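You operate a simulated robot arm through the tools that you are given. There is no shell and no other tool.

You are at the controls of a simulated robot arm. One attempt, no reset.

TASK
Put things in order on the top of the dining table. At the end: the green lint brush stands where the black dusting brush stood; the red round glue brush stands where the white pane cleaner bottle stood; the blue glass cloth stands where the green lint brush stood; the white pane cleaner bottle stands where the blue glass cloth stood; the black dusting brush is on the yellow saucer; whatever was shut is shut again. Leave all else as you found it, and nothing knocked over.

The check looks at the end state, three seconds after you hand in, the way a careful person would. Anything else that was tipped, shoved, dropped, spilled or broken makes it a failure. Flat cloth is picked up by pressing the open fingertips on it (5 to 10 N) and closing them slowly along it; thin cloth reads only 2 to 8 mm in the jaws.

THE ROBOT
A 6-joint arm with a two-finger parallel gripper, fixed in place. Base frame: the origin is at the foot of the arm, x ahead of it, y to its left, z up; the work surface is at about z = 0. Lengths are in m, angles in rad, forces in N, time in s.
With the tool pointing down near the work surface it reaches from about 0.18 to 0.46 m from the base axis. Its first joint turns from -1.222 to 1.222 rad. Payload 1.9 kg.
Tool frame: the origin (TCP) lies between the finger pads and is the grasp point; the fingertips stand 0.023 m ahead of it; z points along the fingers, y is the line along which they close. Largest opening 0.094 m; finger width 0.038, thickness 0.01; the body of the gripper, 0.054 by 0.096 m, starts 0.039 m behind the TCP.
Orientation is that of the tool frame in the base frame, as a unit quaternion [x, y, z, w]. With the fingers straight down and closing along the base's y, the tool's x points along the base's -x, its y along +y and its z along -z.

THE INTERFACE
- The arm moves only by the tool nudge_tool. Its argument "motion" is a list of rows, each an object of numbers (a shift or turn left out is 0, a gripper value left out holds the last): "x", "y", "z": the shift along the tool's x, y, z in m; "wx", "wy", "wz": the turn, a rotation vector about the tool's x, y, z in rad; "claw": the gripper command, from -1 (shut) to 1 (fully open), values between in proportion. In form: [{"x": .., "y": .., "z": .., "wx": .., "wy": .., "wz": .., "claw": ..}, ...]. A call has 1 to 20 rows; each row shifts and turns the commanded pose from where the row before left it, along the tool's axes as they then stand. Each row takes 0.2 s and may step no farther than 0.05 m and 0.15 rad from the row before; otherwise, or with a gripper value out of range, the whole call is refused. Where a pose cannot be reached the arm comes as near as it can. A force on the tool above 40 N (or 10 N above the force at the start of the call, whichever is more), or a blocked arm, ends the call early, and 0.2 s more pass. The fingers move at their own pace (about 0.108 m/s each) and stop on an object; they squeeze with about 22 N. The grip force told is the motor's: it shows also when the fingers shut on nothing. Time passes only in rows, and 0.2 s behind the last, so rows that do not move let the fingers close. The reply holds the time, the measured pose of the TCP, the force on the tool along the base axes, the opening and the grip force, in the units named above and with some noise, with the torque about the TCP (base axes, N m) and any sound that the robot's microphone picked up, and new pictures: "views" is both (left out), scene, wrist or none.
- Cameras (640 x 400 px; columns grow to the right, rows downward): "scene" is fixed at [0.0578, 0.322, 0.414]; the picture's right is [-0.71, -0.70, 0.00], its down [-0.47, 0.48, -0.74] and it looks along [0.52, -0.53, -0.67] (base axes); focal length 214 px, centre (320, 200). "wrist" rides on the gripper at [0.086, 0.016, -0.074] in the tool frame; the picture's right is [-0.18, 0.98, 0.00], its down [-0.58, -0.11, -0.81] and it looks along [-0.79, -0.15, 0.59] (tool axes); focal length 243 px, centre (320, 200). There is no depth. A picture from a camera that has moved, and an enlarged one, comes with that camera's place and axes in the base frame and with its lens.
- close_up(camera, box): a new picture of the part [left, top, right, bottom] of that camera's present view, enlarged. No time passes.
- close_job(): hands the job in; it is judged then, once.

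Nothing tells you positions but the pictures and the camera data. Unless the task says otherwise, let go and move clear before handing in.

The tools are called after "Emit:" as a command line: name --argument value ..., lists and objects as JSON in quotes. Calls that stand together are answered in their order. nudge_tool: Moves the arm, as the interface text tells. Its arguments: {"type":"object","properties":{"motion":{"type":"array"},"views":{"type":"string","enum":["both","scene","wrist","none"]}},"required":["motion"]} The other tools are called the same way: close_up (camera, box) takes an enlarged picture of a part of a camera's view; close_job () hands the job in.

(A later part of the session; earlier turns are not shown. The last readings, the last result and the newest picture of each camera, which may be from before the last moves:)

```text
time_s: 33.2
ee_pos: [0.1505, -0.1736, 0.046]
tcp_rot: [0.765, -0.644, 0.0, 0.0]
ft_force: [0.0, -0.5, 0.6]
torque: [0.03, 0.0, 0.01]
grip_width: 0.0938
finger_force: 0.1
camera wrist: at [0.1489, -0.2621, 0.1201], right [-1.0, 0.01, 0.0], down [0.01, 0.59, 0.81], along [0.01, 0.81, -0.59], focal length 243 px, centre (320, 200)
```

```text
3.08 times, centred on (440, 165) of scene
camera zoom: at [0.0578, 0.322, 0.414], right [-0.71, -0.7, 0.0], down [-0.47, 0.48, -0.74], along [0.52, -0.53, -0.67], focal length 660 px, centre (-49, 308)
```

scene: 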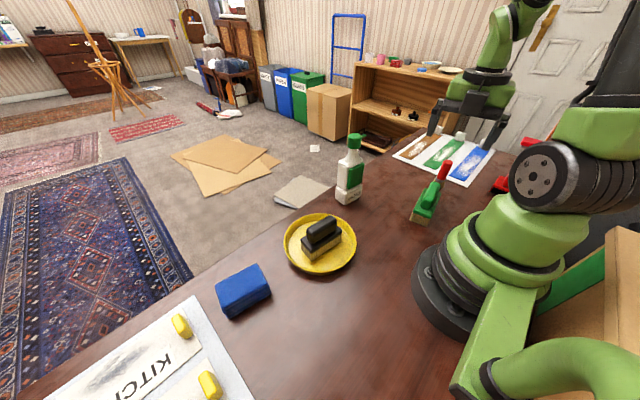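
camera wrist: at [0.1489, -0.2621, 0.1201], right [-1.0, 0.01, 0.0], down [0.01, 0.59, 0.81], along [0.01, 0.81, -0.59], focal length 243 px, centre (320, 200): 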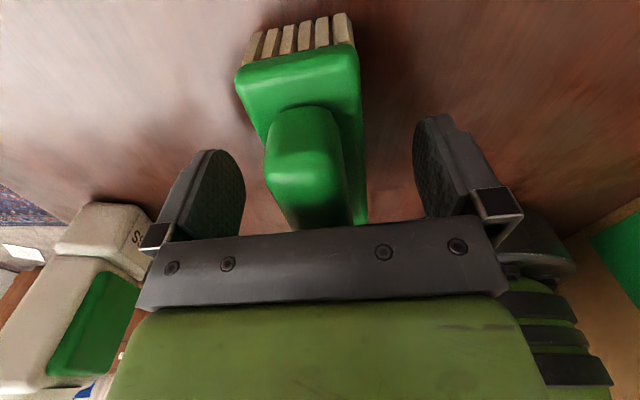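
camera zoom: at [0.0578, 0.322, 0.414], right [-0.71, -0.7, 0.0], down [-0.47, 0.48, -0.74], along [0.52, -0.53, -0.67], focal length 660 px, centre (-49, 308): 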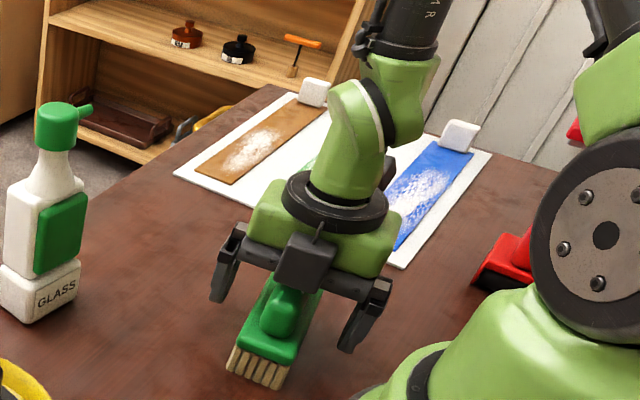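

Emit:
nudge_tool --motion '[{"claw": 0.4}, {"claw": 0.0}, {"claw": -0.4}, {"claw": -1}, {"claw": -1}, {}]' --views "wrist"

Emit:
nudge_tool --motion '[{"z": -0.02}, {"z": -0.05}, {"z": -0.05}, {"z": -0.04}, {}]' --views "both"

```text
time_s: 34.6
ee_pos: [0.1509, -0.1738, 0.0468]
tcp_rot: [0.765, -0.644, 0.0, 0.001]
ft_force: [0.0, -0.3, 0.9]
torque: [0.05, -0.02, 0.01]
grip_width: 0.0446
finger_force: 22.1
camera wrist: at [0.1488, -0.2621, 0.1203], right [-1.0, 0.01, 0.0], down [0.01, 0.59, 0.81], along [0.01, 0.81, -0.59], focal length 243 px, centre (320, 200)
```

wrist: 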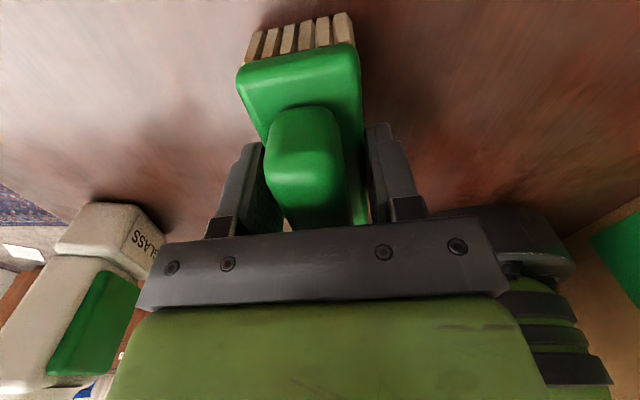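

```text
time_s: 35.8
ee_pos: [0.1496, -0.175, 0.206]
tcp_rot: [0.766, -0.643, 0.0, 0.0]
ft_force: [0.0, 0.7, -0.7]
torque: [-0.05, 0.01, 0.05]
grip_width: 0.0444
finger_force: 22.2
camera wrist: at [0.1488, -0.2627, 0.28], right [-1.0, 0.01, 0.0], down [0.01, 0.59, 0.81], along [0.01, 0.81, -0.59], focal length 243 px, centre (320, 200)
```

scene: 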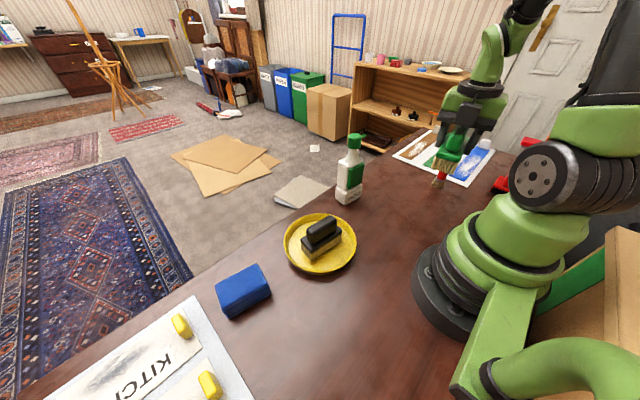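
wrist: 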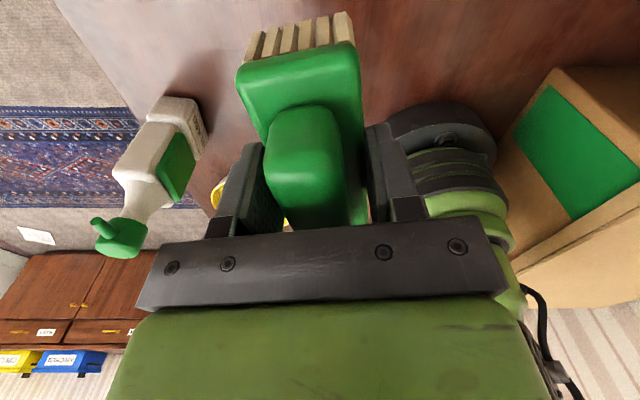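

The green brush is held at 44 mm. I'll carry it over to the black brush's old spot, turning it to match that heading.

Emit:
nudge_tool --motion '[{"x": 0.0208, "y": -0.0373}, {"x": 0.0208, "y": -0.0373}, {"x": 0.0208, "y": -0.0373}, {"x": 0.0208, "y": -0.0373}, {"wz": 0.147}, {"wz": 0.147}, {}]' --views "both"

```text
time_s: 37.4
ee_pos: [0.3101, -0.2291, 0.2061]
tcp_rot: [-0.662, 0.75, 0.001, -0.001]
ft_force: [0.7, 0.8, -1.0]
torque: [0.04, 0.02, 0.01]
grip_width: 0.0445
finger_force: 21.9
camera wrist: at [0.2835, -0.3138, 0.2804], right [-0.95, 0.3, 0.0], down [0.18, 0.56, 0.81], along [0.24, 0.77, -0.59], focal length 243 px, centre (320, 200)
```

scene: 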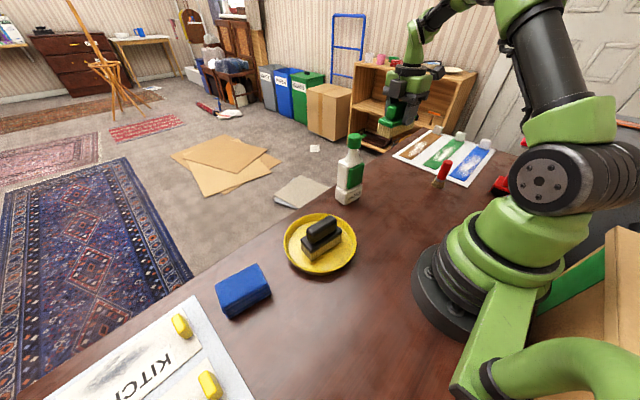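
wrist: 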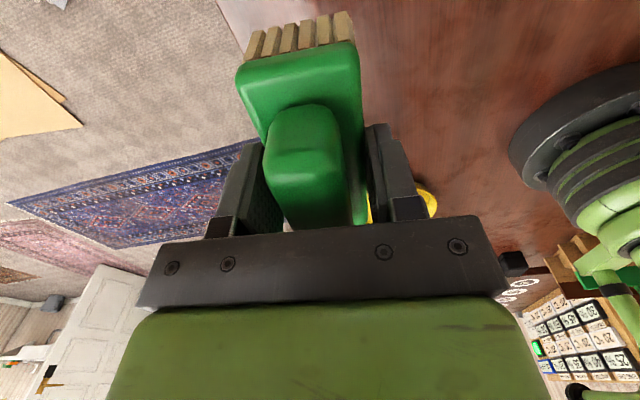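

Emit:
nudge_tool --motion '[{"x": 0.0019, "y": -0.0012, "z": 0.045}, {"z": 0.05}, {"z": 0.05}, {"z": 0.006}, {}]' --views "scene"

Emit:
nudge_tool --motion '[{"z": 0.004}, {}]' --views "none"

Emit:
nudge_tool --motion '[{"z": 0.002}, {}]' --views "none"

```text
time_s: 38.6
ee_pos: [0.3113, -0.2319, 0.0537]
tcp_rot: [-0.663, 0.749, 0.001, 0.0]
ft_force: [0.0, 0.0, -0.4]
torque: [-0.01, 0.03, -0.02]
grip_width: 0.0442
finger_force: 21.7
```

scene: 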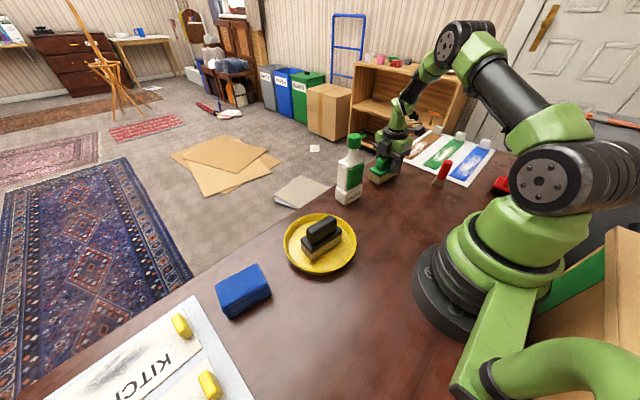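

```text
time_s: 39.2
ee_pos: [0.3121, -0.2316, 0.0519]
tcp_rot: [-0.663, 0.749, 0.0, 0.0]
ft_force: [0.0, -0.2, -0.8]
torque: [-0.04, 0.02, 0.05]
grip_width: 0.0445
finger_force: 22.0
```

```text
time_s: 39.8
ee_pos: [0.3111, -0.232, 0.0487]
tcp_rot: [-0.663, 0.749, 0.001, -0.001]
ft_force: [0.4, 0.2, -0.4]
torque: [0.01, 0.02, 0.02]
grip_width: 0.0447
finger_force: 22.3
```

Emit:
nudge_tool --motion '[{"z": 0.0015}, {}]' --views "none"

Emit:
nudge_tool --motion '[{"z": 0.001}, {}]' --views "none"

```text
time_s: 40.4
ee_pos: [0.3111, -0.2328, 0.0468]
tcp_rot: [-0.662, 0.749, 0.001, -0.001]
ft_force: [0.1, 0.9, -0.5]
torque: [-0.01, -0.02, -0.01]
grip_width: 0.0443
finger_force: 22.0
```

```text
time_s: 41.0
ee_pos: [0.3116, -0.2311, 0.0472]
tcp_rot: [-0.663, 0.749, 0.0, -0.001]
ft_force: [0.6, -0.3, -1.0]
torque: [-0.03, 0.03, -0.01]
grip_width: 0.0447
finger_force: 21.8
```

Emit:
nudge_tool --motion '[{"z": 0.001}, {}]' --views "none"

```text
time_s: 41.6
ee_pos: [0.3124, -0.233, 0.0461]
tcp_rot: [-0.662, 0.749, 0.0, 0.0]
ft_force: [-5.9, 4.2, 19.2]
torque: [0.24, 0.18, 0.04]
grip_width: 0.0448
finger_force: 22.5
```

It touches the table. I'll ease off, open partway and rise.

Emit:
nudge_tool --motion '[{"z": -0.0009}, {"claw": -0.02}, {"claw": 0.15}, {"claw": 0.45}, {}]' --views "none"

Emit:
nudge_tool --motion '[{"z": -0.03}, {"z": -0.05}, {"z": -0.05}, {"z": -0.05}, {}]' --views "both"

Emit:
close_up --camera "scene" --box '[320, 100, 480, 220]'

```text
time_s: 42.8
ee_pos: [0.3112, -0.2319, 0.0463]
tcp_rot: [-0.662, 0.749, 0.001, 0.0]
ft_force: [-0.2, -0.8, -1.0]
torque: [-0.03, -0.03, 0.01]
grip_width: 0.0681
finger_force: 0.0
```

```text
time_s: 44.0
ee_pos: [0.3122, -0.2343, 0.2257]
tcp_rot: [-0.662, 0.749, 0.001, -0.001]
ft_force: [-0.4, 1.4, 0.0]
torque: [0.02, -0.06, 0.01]
grip_width: 0.0682
finger_force: 0.1
camera wrist: at [0.2849, -0.3174, 0.3006], right [-0.95, 0.3, 0.0], down [0.18, 0.56, 0.81], along [0.24, 0.77, -0.59], focal length 243 px, centre (320, 200)
```

scene: 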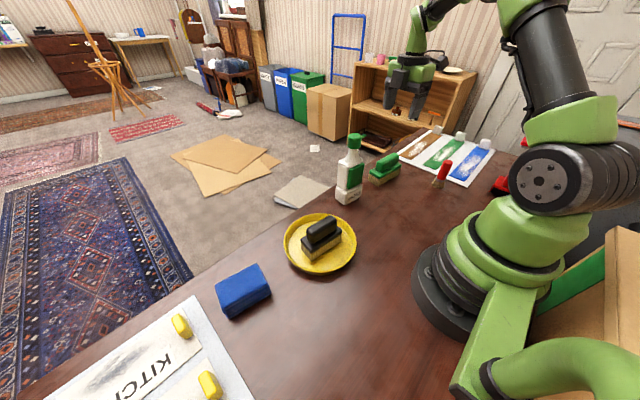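
wrist: 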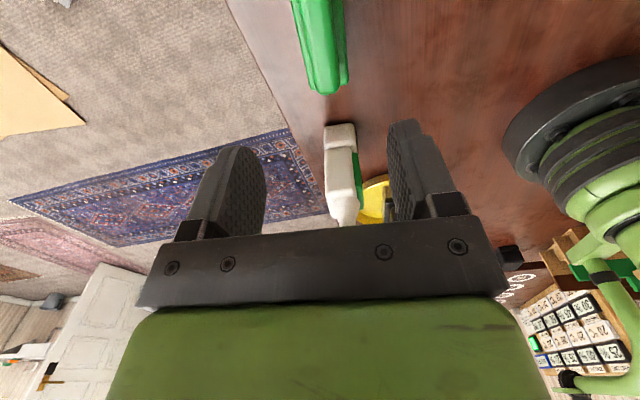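

```text
3.33 times, centred on (400, 160) of scene
camera zoom: at [0.0578, 0.322, 0.414], right [-0.71, -0.7, 0.0], down [-0.47, 0.48, -0.74], along [0.52, -0.53, -0.67], focal length 715 px, centre (53, 333)
```

zoom: 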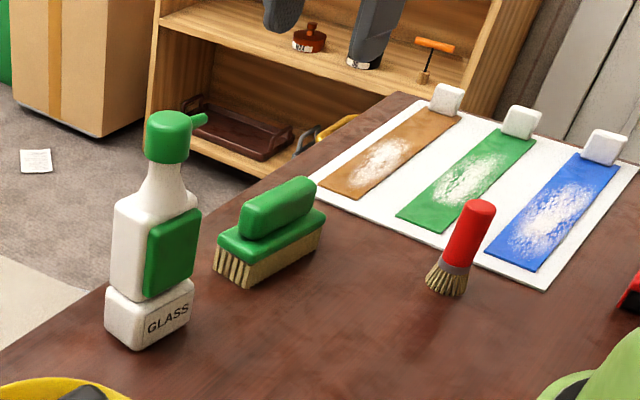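

The green brush stands where the black one was. Now I'll travel on the base side to the blue cloth and line up across its short side.

Emit:
nudge_tool --motion '[{"x": -0.0154, "y": 0.0394}, {"x": -0.0154, "y": 0.0394}, {"x": -0.0154, "y": 0.0394}, {"x": -0.0441, "y": 0.0053}, {"x": -0.0441, "y": 0.0053}, {"x": -0.0441, "y": 0.0053}, {"x": -0.0441, "y": 0.0053}, {"x": -0.0441, "y": 0.0053}, {"x": -0.0441, "y": 0.0053}, {"x": -0.0441, "y": 0.0053}, {"x": -0.0441, "y": 0.0053}, {"x": -0.0441, "y": 0.0053}, {"x": -0.0245, "y": -0.0276}, {"x": -0.0245, "y": -0.0276}, {"x": -0.0245, "y": -0.0276}, {"wz": 0.113, "claw": 1}, {}]' --views "both"

```text
time_s: 47.6
ee_pos: [0.292, 0.291, 0.2275]
tcp_rot: [-0.619, 0.786, 0.001, 0.0]
ft_force: [0.3, -0.1, 0.4]
torque: [-0.04, 0.02, 0.01]
grip_width: 0.0941
finger_force: 0.1
camera wrist: at [0.2555, 0.2109, 0.3011], right [-0.91, 0.41, 0.0], down [0.24, 0.54, 0.81], along [0.33, 0.74, -0.59], focal length 243 px, centre (320, 200)
```

scene: 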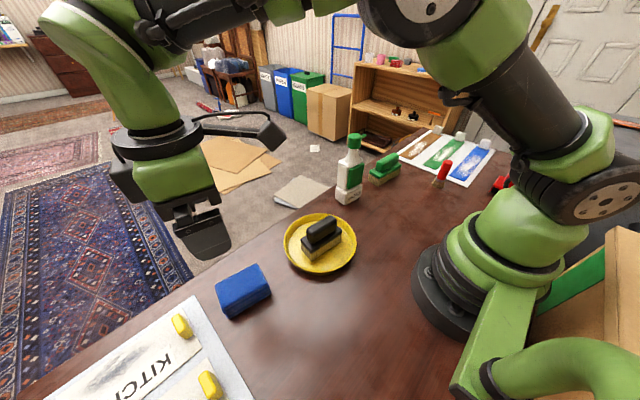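
wrist: 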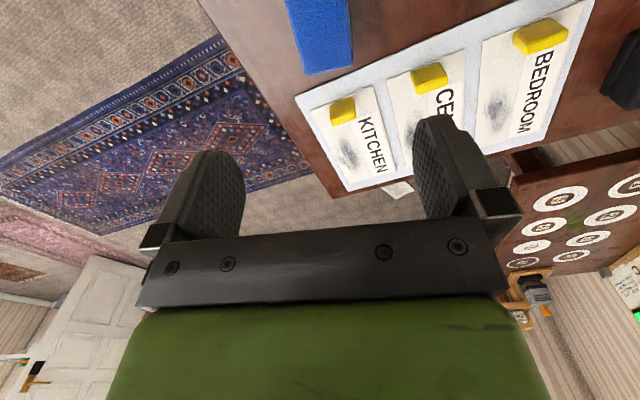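

Emit:
nudge_tool --motion '[{"z": 0.05}, {"z": 0.05}, {"z": 0.02}, {}]' --views "both"

Emit:
close_up --camera "wrist" --box '[220, 0, 440, 200]'

```text
time_s: 48.6
ee_pos: [0.2918, 0.2896, 0.1063]
tcp_rot: [-0.619, 0.785, 0.001, 0.0]
ft_force: [0.6, 0.0, -0.4]
torque: [0.04, 0.01, -0.02]
grip_width: 0.0942
finger_force: 0.0
camera wrist: at [0.2556, 0.2097, 0.1803], right [-0.91, 0.41, 0.0], down [0.24, 0.54, 0.81], along [0.33, 0.74, -0.59], focal length 243 px, centre (320, 200)
```

scene: 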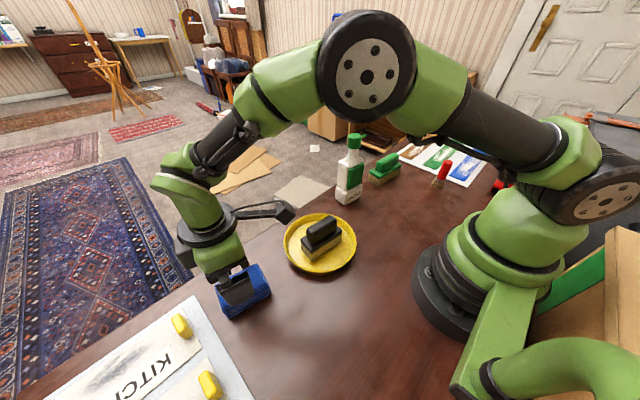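
wrist: 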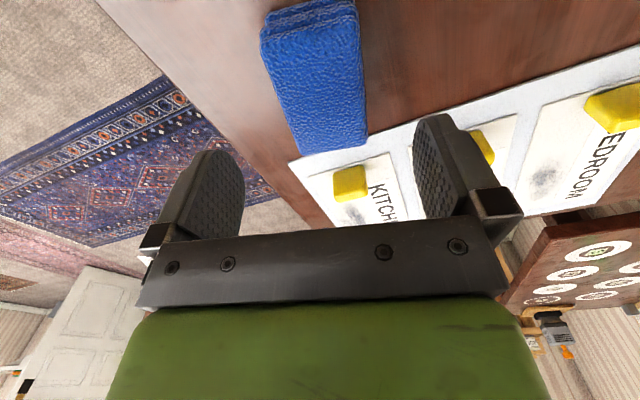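

```text
2.00 times, centred on (330, 100) of wrist
camera zoom: at [0.2556, 0.2097, 0.1803], right [-0.91, 0.41, 0.0], down [0.24, 0.54, 0.81], along [0.33, 0.74, -0.59], focal length 485 px, centre (300, 400)
```

zoom: 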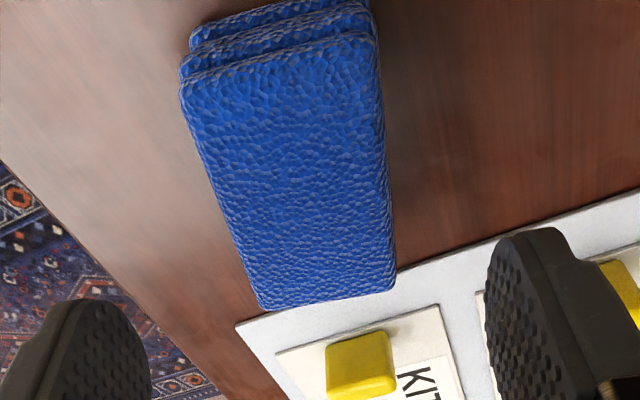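

The cloth is three stacked folds about 30 mm high and well aligned. I'll lower until the fingers straddle it just above the table.

Emit:
nudge_tool --motion '[{"x": -0.004, "z": 0.03}, {"z": 0.03}, {"z": 0.017}, {}]' --views "both"

Emit:
close_up --camera "scene" --box '[160, 200, 320, 340]'

```text
time_s: 49.6
ee_pos: [0.2934, 0.2962, 0.0289]
tcp_rot: [-0.619, 0.785, 0.001, 0.0]
ft_force: [-0.2, -0.2, -0.1]
torque: [0.03, 0.0, -0.03]
grip_width: 0.094
finger_force: 0.1
camera wrist: at [0.2565, 0.2142, 0.104], right [-0.91, 0.41, 0.0], down [0.24, 0.54, 0.81], along [0.33, 0.74, -0.59], focal length 243 px, centre (320, 200)
```

scene: 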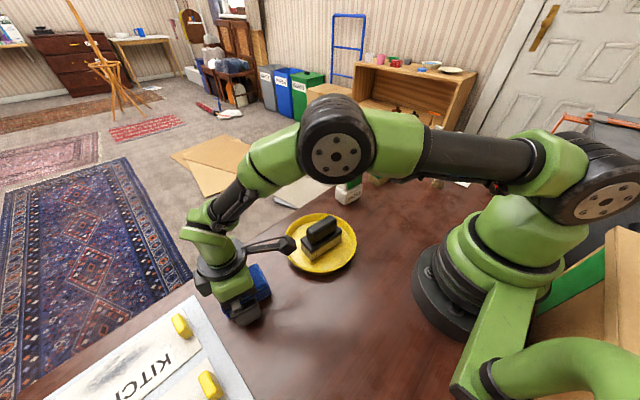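
wrist: 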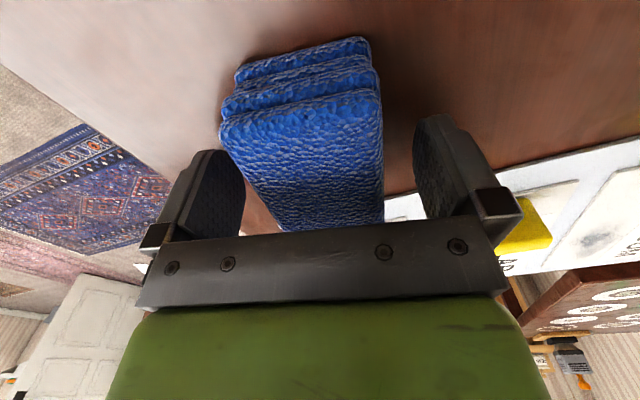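

```text
2.86 times, centred on (240, 270) of scene
camera zoom: at [0.0578, 0.322, 0.414], right [-0.71, -0.7, 0.0], down [-0.47, 0.48, -0.74], along [0.52, -0.53, -0.67], focal length 613 px, centre (549, 0)
```

zoom: 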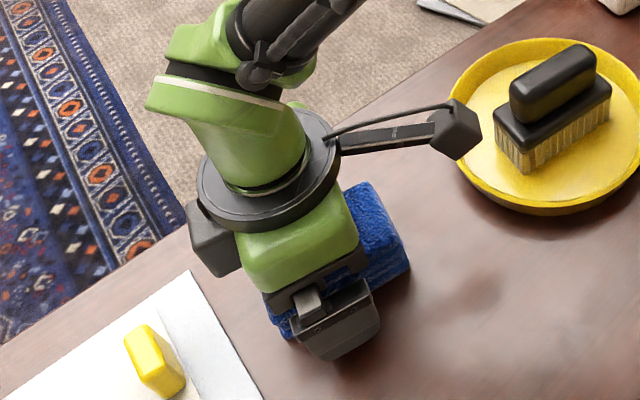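

Emit:
nudge_tool --motion '[{"claw": 0.6}, {"claw": 0.3}, {"claw": 0.15}, {"claw": 0.05}, {"claw": -0.05}, {}]' --views "wrist"

```text
time_s: 51.0
ee_pos: [0.2932, 0.2953, 0.0304]
tcp_rot: [-0.619, 0.785, 0.0, 0.0]
ft_force: [0.1, 0.6, 0.0]
torque: [0.02, -0.02, -0.01]
grip_width: 0.0549
finger_force: 21.7
camera wrist: at [0.2565, 0.2142, 0.1042], right [-0.91, 0.41, 0.0], down [0.24, 0.54, 0.81], along [0.33, 0.74, -0.59], focal length 243 px, centre (320, 200)
```

wrist: 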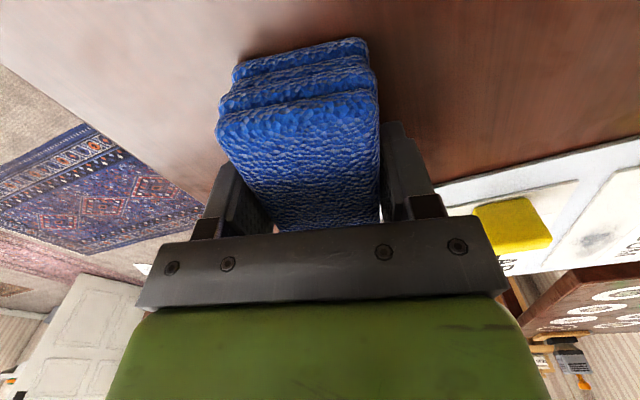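

The cloth holds firm like a block at 55 mm. I'll tighten fully and lift a little to check it comes up whole.

Emit:
nudge_tool --motion '[{"claw": -0.3}, {"claw": -1}, {"claw": -1}, {}]' --views "none"

Emit:
nudge_tool --motion '[{"z": -0.02}, {"z": -0.03}, {}]' --views "both"

Emit:
close_up --camera "scene" --box '[160, 200, 320, 340]'

```text
time_s: 52.0
ee_pos: [0.2928, 0.2948, 0.029]
tcp_rot: [-0.619, 0.785, 0.001, 0.0]
ft_force: [0.3, -0.2, -1.1]
torque: [-0.02, 0.0, 0.03]
grip_width: 0.0549
finger_force: 22.3
```

```text
time_s: 52.8
ee_pos: [0.2936, 0.2956, 0.0797]
tcp_rot: [-0.619, 0.785, 0.0, -0.001]
ft_force: [-0.3, -0.1, -1.0]
torque: [0.0, -0.04, 0.03]
grip_width: 0.0546
finger_force: 21.5
camera wrist: at [0.2565, 0.2146, 0.1542], right [-0.91, 0.41, 0.0], down [0.24, 0.54, 0.81], along [0.33, 0.74, -0.59], focal length 243 px, centre (320, 200)
```

scene: 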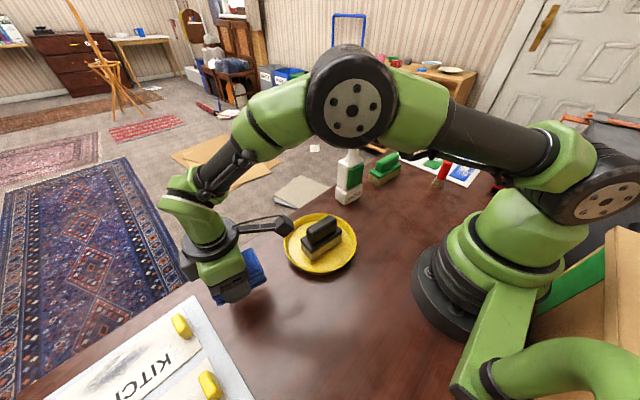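
wrist: 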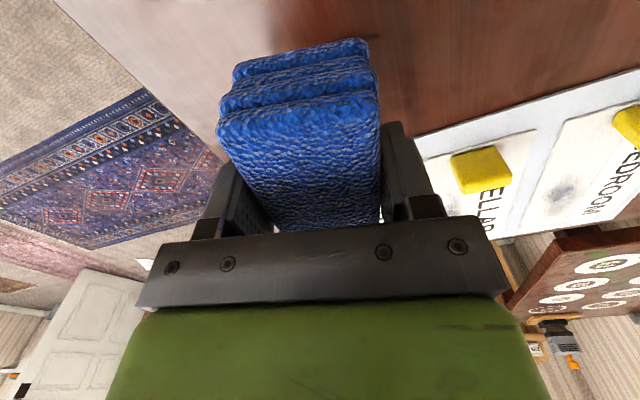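

```text
2.86 times, centred on (240, 270) of scene
camera zoom: at [0.0578, 0.322, 0.414], right [-0.71, -0.7, 0.0], down [-0.47, 0.48, -0.74], along [0.52, -0.53, -0.67], focal length 613 px, centre (549, 0)
```

zoom: 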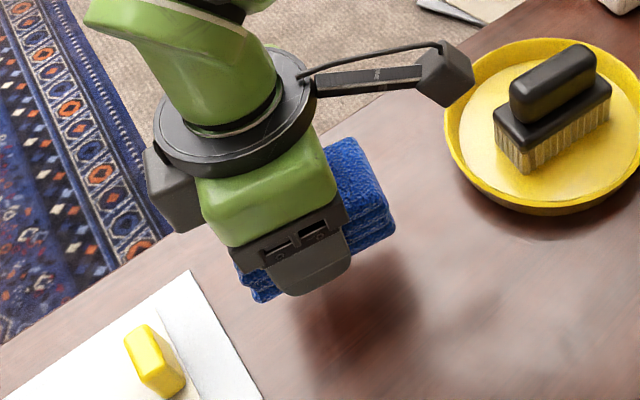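

The cloth lifted whole. I'll raise it and carry it along the base side to the green brush's old spot.

Emit:
nudge_tool --motion '[{"z": -0.04}, {"z": -0.04}, {"z": -0.04}, {"x": 0.03, "y": 0.0249}, {"x": 0.03, "y": 0.0249}, {"x": 0.03, "y": 0.0249}, {"x": 0.0421, "y": -0.0101}, {"x": 0.0421, "y": -0.0101}, {"x": 0.0421, "y": -0.0101}, {"x": 0.0421, "y": -0.0101}, {"x": 0.0421, "y": -0.0101}, {"x": 0.0421, "y": -0.0101}, {"x": 0.0421, "y": -0.0101}, {"x": 0.0421, "y": -0.0101}, {"x": 0.0311, "y": 0.0182}, {"x": 0.0311, "y": 0.0182}, {}]' --views "both"

```text
time_s: 56.4
ee_pos: [0.1482, -0.174, 0.199]
tcp_rot: [-0.62, 0.785, 0.001, 0.0]
ft_force: [-1.0, -0.1, -0.3]
torque: [0.02, -0.02, 0.03]
grip_width: 0.0548
finger_force: 22.1
camera wrist: at [0.1123, -0.2539, 0.2743], right [-0.91, 0.41, 0.0], down [0.24, 0.54, 0.81], along [0.33, 0.74, -0.59], focal length 243 px, centre (320, 200)
```

scene: 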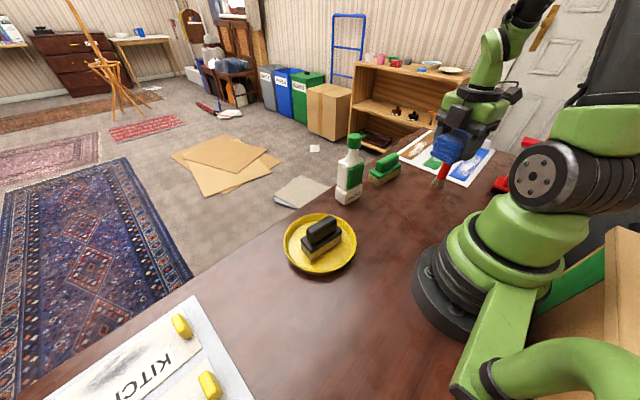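
wrist: 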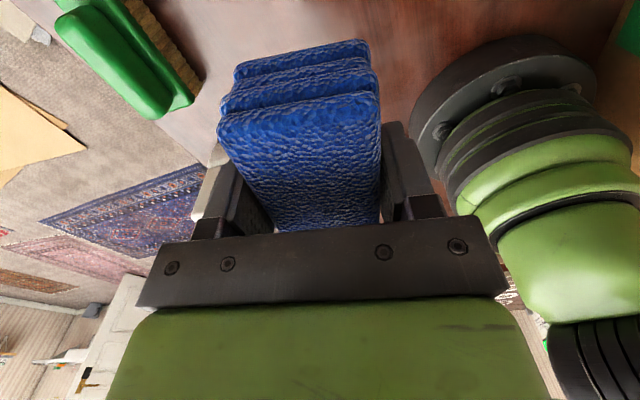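

Emit:
nudge_tool --motion '[{"x": -0.0022, "y": -0.0012, "z": 0.045}, {"z": 0.05}, {"z": 0.05}, {"z": 0.018}, {}]' --views "both"

Emit:
close_up --camera "scene" --box '[380, 110, 520, 230]'

```text
time_s: 57.6
ee_pos: [0.1522, -0.1715, 0.0368]
tcp_rot: [-0.619, 0.786, 0.001, -0.001]
ft_force: [0.7, -0.3, 0.1]
torque: [0.02, -0.01, 0.03]
grip_width: 0.0545
finger_force: 21.9
camera wrist: at [0.1155, -0.2527, 0.1111], right [-0.91, 0.41, 0.0], down [0.24, 0.54, 0.81], along [0.33, 0.74, -0.59], focal length 243 px, centre (320, 200)
```

scene: 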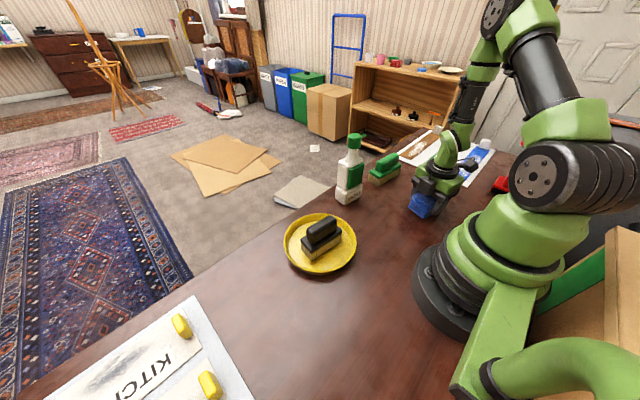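
wrist: 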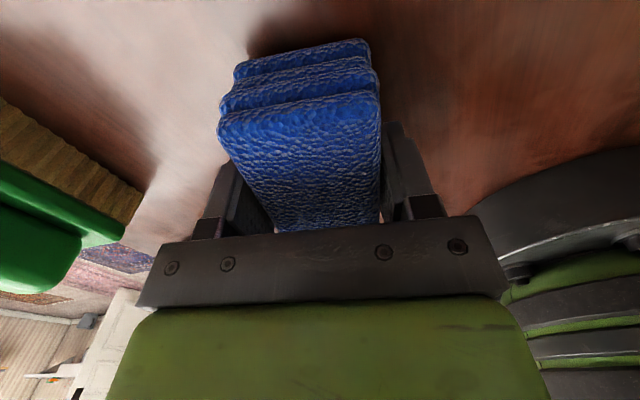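

```text
3.33 times, centred on (450, 170) of scene
camera zoom: at [0.0578, 0.322, 0.414], right [-0.71, -0.7, 0.0], down [-0.47, 0.48, -0.74], along [0.52, -0.53, -0.67], focal length 715 px, centre (-113, 300)
```

zoom: 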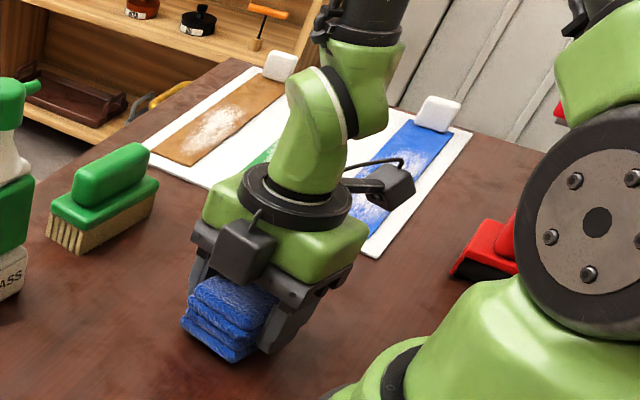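

Emit:
nudge_tool --motion '[{"z": 0.005, "y": 0.001}, {}]' --views "none"

Emit:
nudge_tool --motion '[{"z": 0.0015}, {}]' --views "none"

Emit:
nudge_tool --motion '[{"z": 0.001}, {}]' --views "none"

```text
time_s: 58.2
ee_pos: [0.1508, -0.1707, 0.0307]
tcp_rot: [-0.619, 0.785, 0.001, 0.0]
ft_force: [-0.3, -0.1, -0.6]
torque: [0.04, 0.01, -0.03]
grip_width: 0.0546
finger_force: 22.0
```

```text
time_s: 58.8
ee_pos: [0.1502, -0.1718, 0.03]
tcp_rot: [-0.619, 0.785, 0.001, -0.001]
ft_force: [0.3, 0.2, -1.0]
torque: [0.0, -0.02, 0.0]
grip_width: 0.0548
finger_force: 21.9
```

```text
time_s: 59.4
ee_pos: [0.1507, -0.1722, 0.0294]
tcp_rot: [-0.619, 0.785, 0.001, 0.0]
ft_force: [1.2, 2.0, 32.1]
torque: [0.14, 0.0, 0.06]
grip_width: 0.0547
finger_force: 21.9
```

The cloth is on the table. I'll ease off, open and rise.

Emit:
nudge_tool --motion '[{"z": -0.001}, {"claw": 0.25}, {"claw": 0.4}, {"claw": 0.6}, {}]' --views "none"

Emit:
nudge_tool --motion '[{"z": -0.03}, {"z": -0.05}, {"z": -0.05}, {"z": -0.05}, {"z": -0.05}, {}]' --views "both"

Emit:
close_up --camera "scene" --box '[320, 110, 520, 230]'

```text
time_s: 60.6
ee_pos: [0.1497, -0.1702, 0.0309]
tcp_rot: [-0.62, 0.785, 0.001, 0.0]
ft_force: [-0.2, 0.9, 1.2]
torque: [-0.02, 0.0, 0.02]
grip_width: 0.0749
finger_force: 0.0
```

```text
time_s: 62.0
ee_pos: [0.1506, -0.1712, 0.2601]
tcp_rot: [-0.62, 0.785, 0.0, 0.0]
ft_force: [0.3, 0.2, 0.3]
torque: [-0.03, 0.01, 0.0]
grip_width: 0.0751
finger_force: 0.1
camera wrist: at [0.1143, -0.2518, 0.3341], right [-0.91, 0.41, 0.0], down [0.24, 0.54, 0.81], along [0.33, 0.74, -0.59], focal length 243 px, centre (320, 200)
```

scene: 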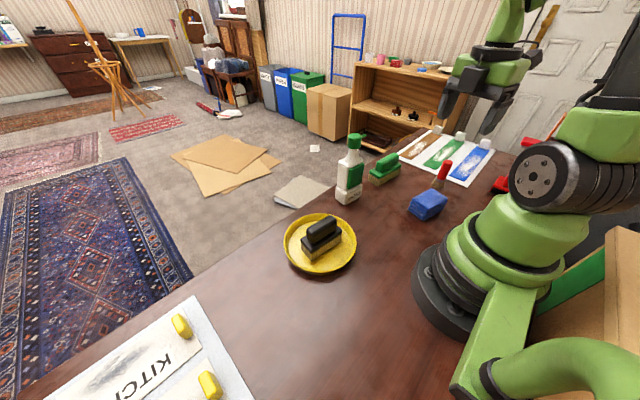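
wrist: 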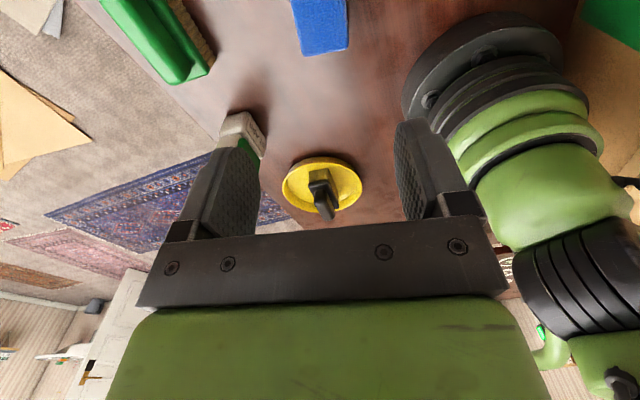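

```text
3.20 times, centred on (420, 170) of scene
camera zoom: at [0.0578, 0.322, 0.414], right [-0.71, -0.7, 0.0], down [-0.47, 0.48, -0.74], along [0.52, -0.53, -0.67], focal length 686 px, centre (0, 296)
```

zoom: 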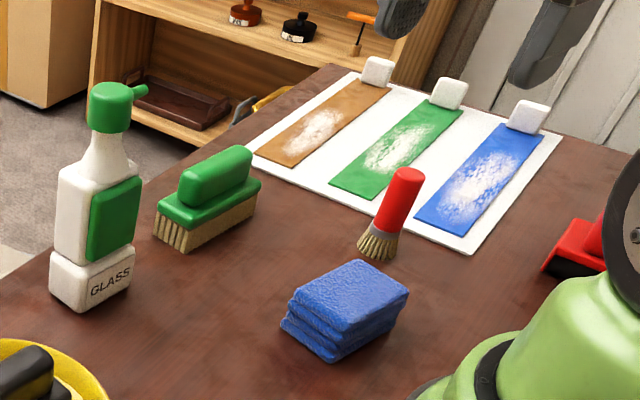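

The cloth stands on the green brush's old spot and the red brush is untouched. Next is the bottle, so I'll move above its cap with the jaws open to inspect it.

Emit:
nudge_tool --motion '[{"claw": 1, "z": -0.01}, {"x": -0.0283, "y": -0.0295}, {"x": -0.0283, "y": -0.0295}, {"x": -0.0283, "y": -0.0295}, {"x": -0.0283, "y": -0.0295}, {"x": -0.0283, "y": -0.0295}, {}]' --views "both"

Emit:
close_up --camera "wrist" --box '[220, 0, 440, 240]'

Emit:
close_up --camera "scene" --box '[290, 60, 450, 220]'

```text
time_s: 63.6
ee_pos: [0.3262, -0.0681, 0.2701]
tcp_rot: [-0.619, 0.785, 0.0, 0.0]
ft_force: [-0.1, -0.1, -0.3]
torque: [0.0, -0.02, -0.04]
grip_width: 0.0939
finger_force: 0.1
camera wrist: at [0.29, -0.1492, 0.3438], right [-0.91, 0.41, 0.0], down [0.24, 0.54, 0.81], along [0.33, 0.74, -0.59], focal length 243 px, centre (320, 200)
```

scene: 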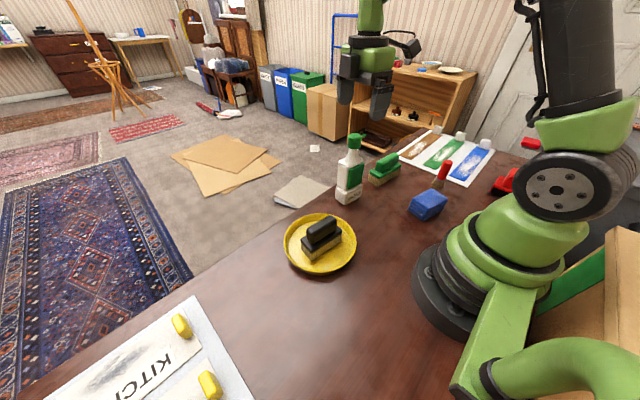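
wrist: 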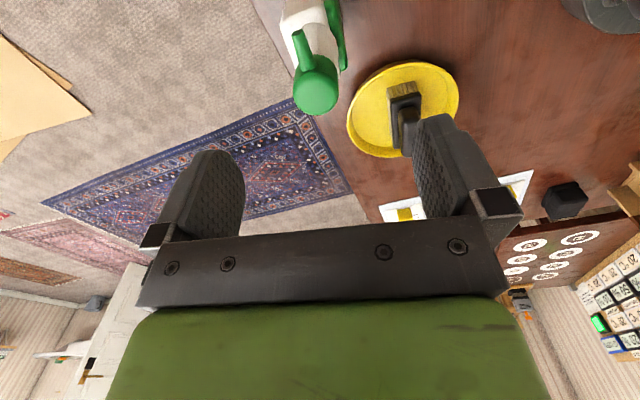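

```text
1.67 times, centred on (330, 120) of wrist
camera zoom: at [0.29, -0.1492, 0.3438], right [-0.91, 0.41, 0.0], down [0.24, 0.54, 0.81], along [0.33, 0.74, -0.59], focal length 404 px, centre (303, 333)
```

zoom: 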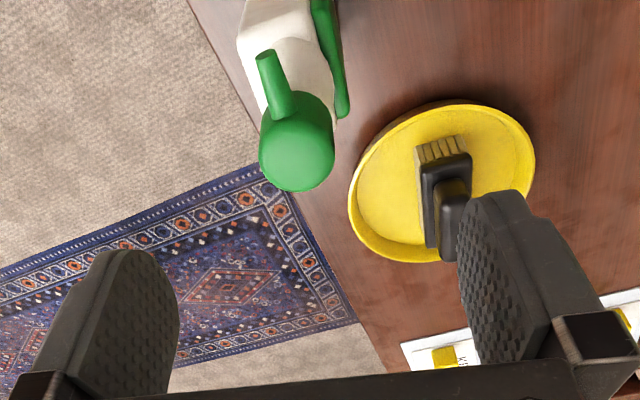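

```text
2.50 times, centred on (370, 140) of scene
camera zoom: at [0.0578, 0.322, 0.414], right [-0.71, -0.7, 0.0], down [-0.47, 0.48, -0.74], along [0.52, -0.53, -0.67], focal length 536 px, centre (195, 350)
```

zoom: 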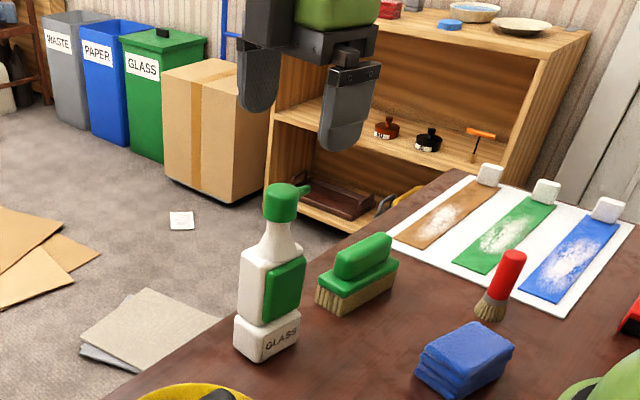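

The cap lies within 2–3 mm of the tool axis and its nozzle points toward -y. I'll align and lower so the fingers straddle the cap.

Emit:
nudge_tool --motion '[{"wz": -0.12, "y": -0.0015, "x": 0.001}, {"z": 0.04}, {"z": 0.03}, {}]' --views "both"

Emit:
close_up --camera "wrist" --box '[220, 0, 440, 240]'

Emit:
close_up --camera "scene" --box '[290, 60, 430, 220]'

```text
time_s: 64.6
ee_pos: [0.3264, -0.0708, 0.1993]
tcp_rot: [-0.665, 0.747, 0.0, -0.001]
ft_force: [0.1, -0.3, 0.3]
torque: [-0.02, -0.03, -0.03]
grip_width: 0.0941
finger_force: 0.0
camera wrist: at [0.3007, -0.1556, 0.2736], right [-0.96, 0.3, 0.0], down [0.18, 0.56, 0.81], along [0.24, 0.77, -0.59], focal length 243 px, centre (320, 200)
```

scene: 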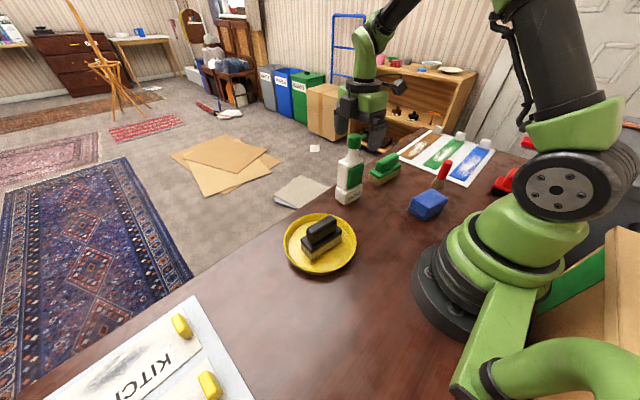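
wrist: 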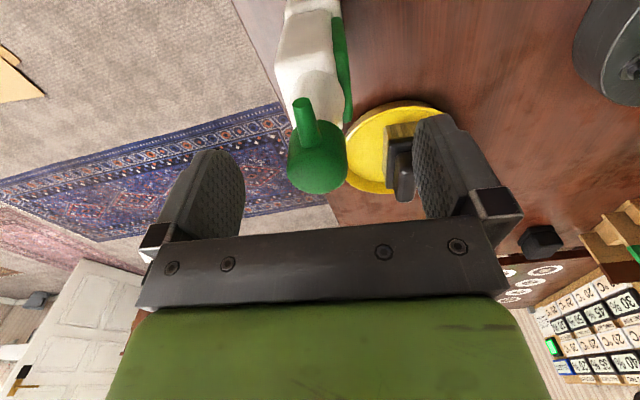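

```text
1.67 times, centred on (330, 120) of wrist
camera zoom: at [0.3007, -0.1556, 0.2736], right [-0.96, 0.3, 0.0], down [0.18, 0.56, 0.81], along [0.24, 0.77, -0.59], focal length 404 px, centre (303, 333)
```

zoom: 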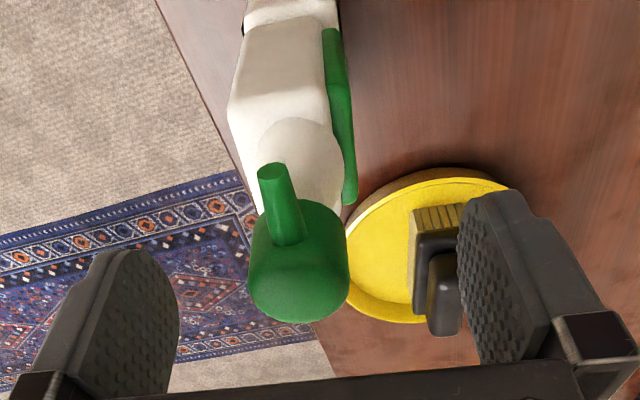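

```text
2.50 times, centred on (360, 140) of scene
camera zoom: at [0.0578, 0.322, 0.414], right [-0.71, -0.7, 0.0], down [-0.47, 0.48, -0.74], along [0.52, -0.53, -0.67], focal length 536 px, centre (220, 350)
```

zoom: 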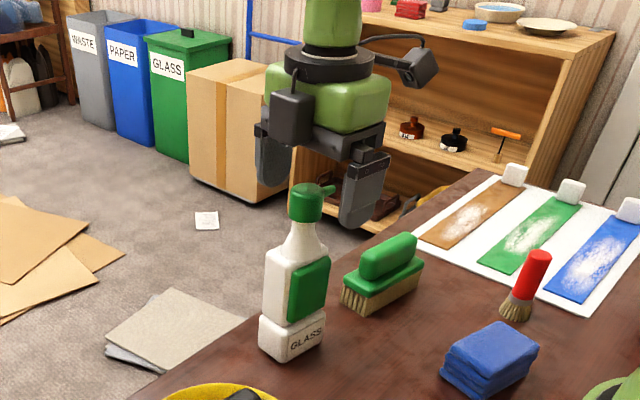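

The cap is centred between the fingers. I'll go down to grip height and close gently.

Emit:
nudge_tool --motion '[{"z": 0.014}, {"z": 0.014}, {}]' --views "wrist"

Emit:
close_up --camera "scene" --box '[310, 80, 410, 220]'

```text
time_s: 65.4
ee_pos: [0.3273, -0.0706, 0.1725]
tcp_rot: [-0.666, 0.746, 0.001, -0.001]
ft_force: [0.0, 0.4, 0.2]
torque: [0.01, -0.01, 0.02]
grip_width: 0.0938
finger_force: 0.0
camera wrist: at [0.3008, -0.1551, 0.246], right [-0.96, 0.3, 0.0], down [0.18, 0.56, 0.81], along [0.24, 0.77, -0.59], focal length 243 px, centre (320, 200)
```

wrist: 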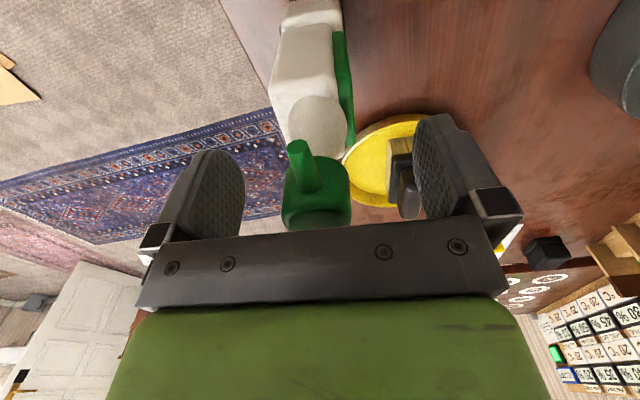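

```text
2.86 times, centred on (360, 150) of scene
camera zoom: at [0.0578, 0.322, 0.414], right [-0.71, -0.7, 0.0], down [-0.47, 0.48, -0.74], along [0.52, -0.53, -0.67], focal length 613 px, centre (206, 343)
```

zoom: 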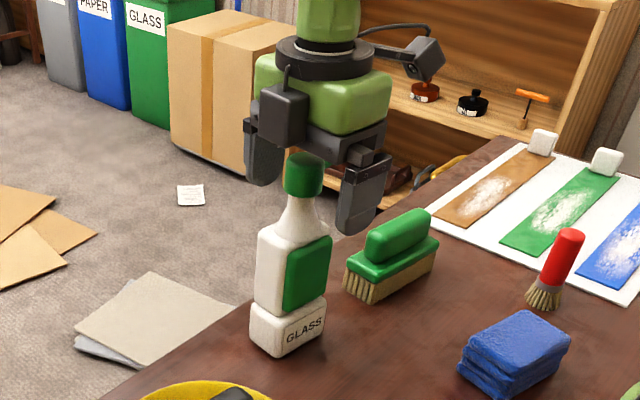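

Emit:
nudge_tool --motion '[{"claw": 0.3}, {"claw": 0.0}, {"claw": -0.15}, {"claw": -0.22}, {"claw": -0.28}, {"claw": -0.34}, {"claw": -0.4}, {"claw": -0.5}, {}]' --views "wrist"

Emit:
close_up --camera "scene" --box '[310, 80, 410, 220]'

```text
time_s: 67.4
ee_pos: [0.3266, -0.0696, 0.1716]
tcp_rot: [-0.665, 0.747, 0.001, -0.001]
ft_force: [0.6, 0.4, 1.3]
torque: [0.01, 0.01, -0.04]
grip_width: 0.0316
finger_force: 22.0
camera wrist: at [0.3008, -0.1552, 0.2463], right [-0.96, 0.3, 0.0], down [0.18, 0.56, 0.81], along [0.24, 0.77, -0.59], focal length 243 px, centre (320, 200)
```

wrist: 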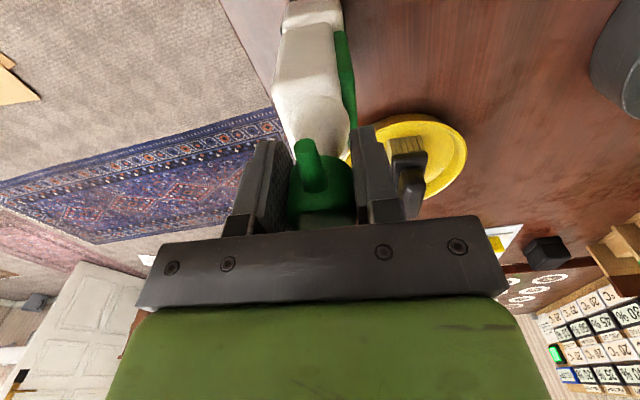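

```text
2.86 times, centred on (360, 150) of scene
camera zoom: at [0.0578, 0.322, 0.414], right [-0.71, -0.7, 0.0], down [-0.47, 0.48, -0.74], along [0.52, -0.53, -0.67], focal length 613 px, centre (206, 343)
```

zoom: 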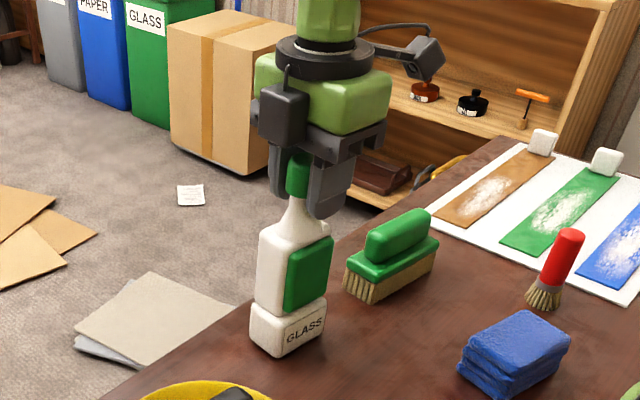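

The cap is gripped at 32 mm and the bottle is still upright. I'll tighten, lift slowly and check that it hangs straight.

Emit:
nudge_tool --motion '[{"claw": -1}, {"claw": -1}, {"z": -0.01}, {"z": -0.02}, {"z": -0.02}, {}]' --views "both"

Emit:
close_up --camera "scene" --box '[310, 60, 410, 220]'

```text
time_s: 68.8
ee_pos: [0.3287, -0.0701, 0.2225]
tcp_rot: [-0.666, 0.746, 0.0, -0.001]
ft_force: [0.6, -0.5, -2.1]
torque: [-0.03, 0.0, 0.01]
grip_width: 0.0311
finger_force: 22.2
camera wrist: at [0.3013, -0.1541, 0.2964], right [-0.96, 0.3, 0.0], down [0.18, 0.56, 0.81], along [0.24, 0.77, -0.59], focal length 243 px, centre (320, 200)
```

scene: 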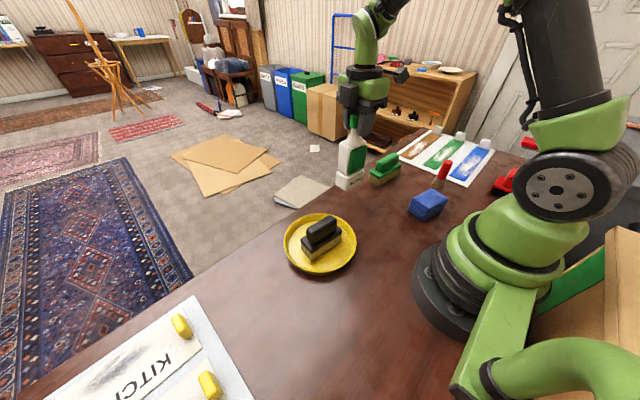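
wrist: 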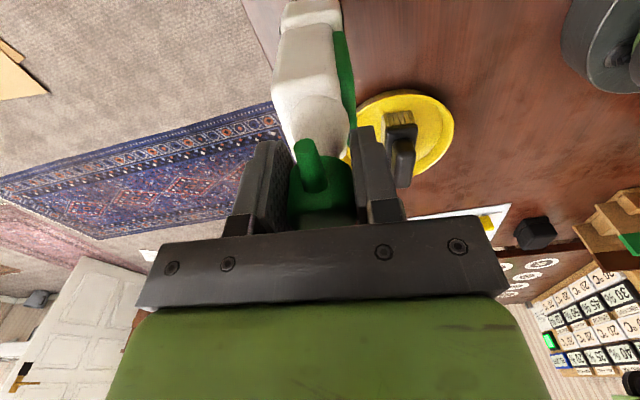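

```text
2.50 times, centred on (360, 140) of scene
camera zoom: at [0.0578, 0.322, 0.414], right [-0.71, -0.7, 0.0], down [-0.47, 0.48, -0.74], along [0.52, -0.53, -0.67], focal length 536 px, centre (220, 350)
```

zoom: 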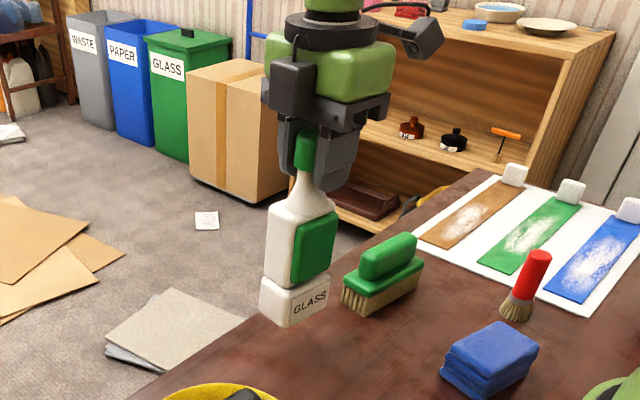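

The bottle hangs straight. I'll raise it well above the brush in the saucer and carry it across to the cloth's old spot.

Emit:
nudge_tool --motion '[{"z": -0.03}, {"z": -0.03}, {"x": -0.0195, "y": 0.0269}, {"x": -0.0195, "y": 0.0269}, {"x": -0.0195, "y": 0.0269}, {"x": -0.0195, "y": 0.0269}, {"x": -0.0331, "y": 0.0038}, {"x": -0.0331, "y": 0.0038}, {"x": -0.0331, "y": 0.0038}, {"x": -0.0331, "y": 0.0038}, {"x": -0.0331, "y": 0.0038}, {"x": -0.0331, "y": 0.0038}, {}]' --views "both"

```text
time_s: 71.6
ee_pos: [0.2301, 0.2202, 0.2835]
tcp_rot: [-0.665, 0.747, 0.001, 0.0]
ft_force: [0.2, -0.3, -1.8]
torque: [-0.03, 0.0, -0.02]
grip_width: 0.0313
finger_force: 22.3
camera wrist: at [0.2023, 0.1361, 0.3565], right [-0.96, 0.3, 0.0], down [0.18, 0.56, 0.81], along [0.24, 0.77, -0.59], focal length 243 px, centre (320, 200)
```

scene: 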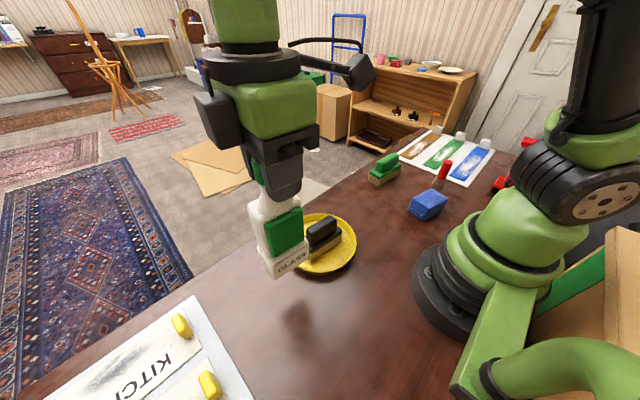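
wrist: 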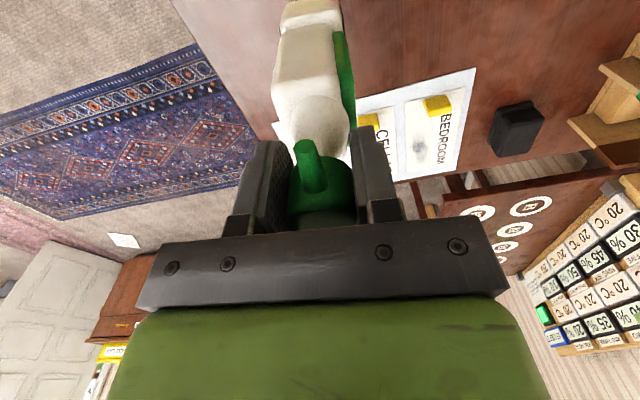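

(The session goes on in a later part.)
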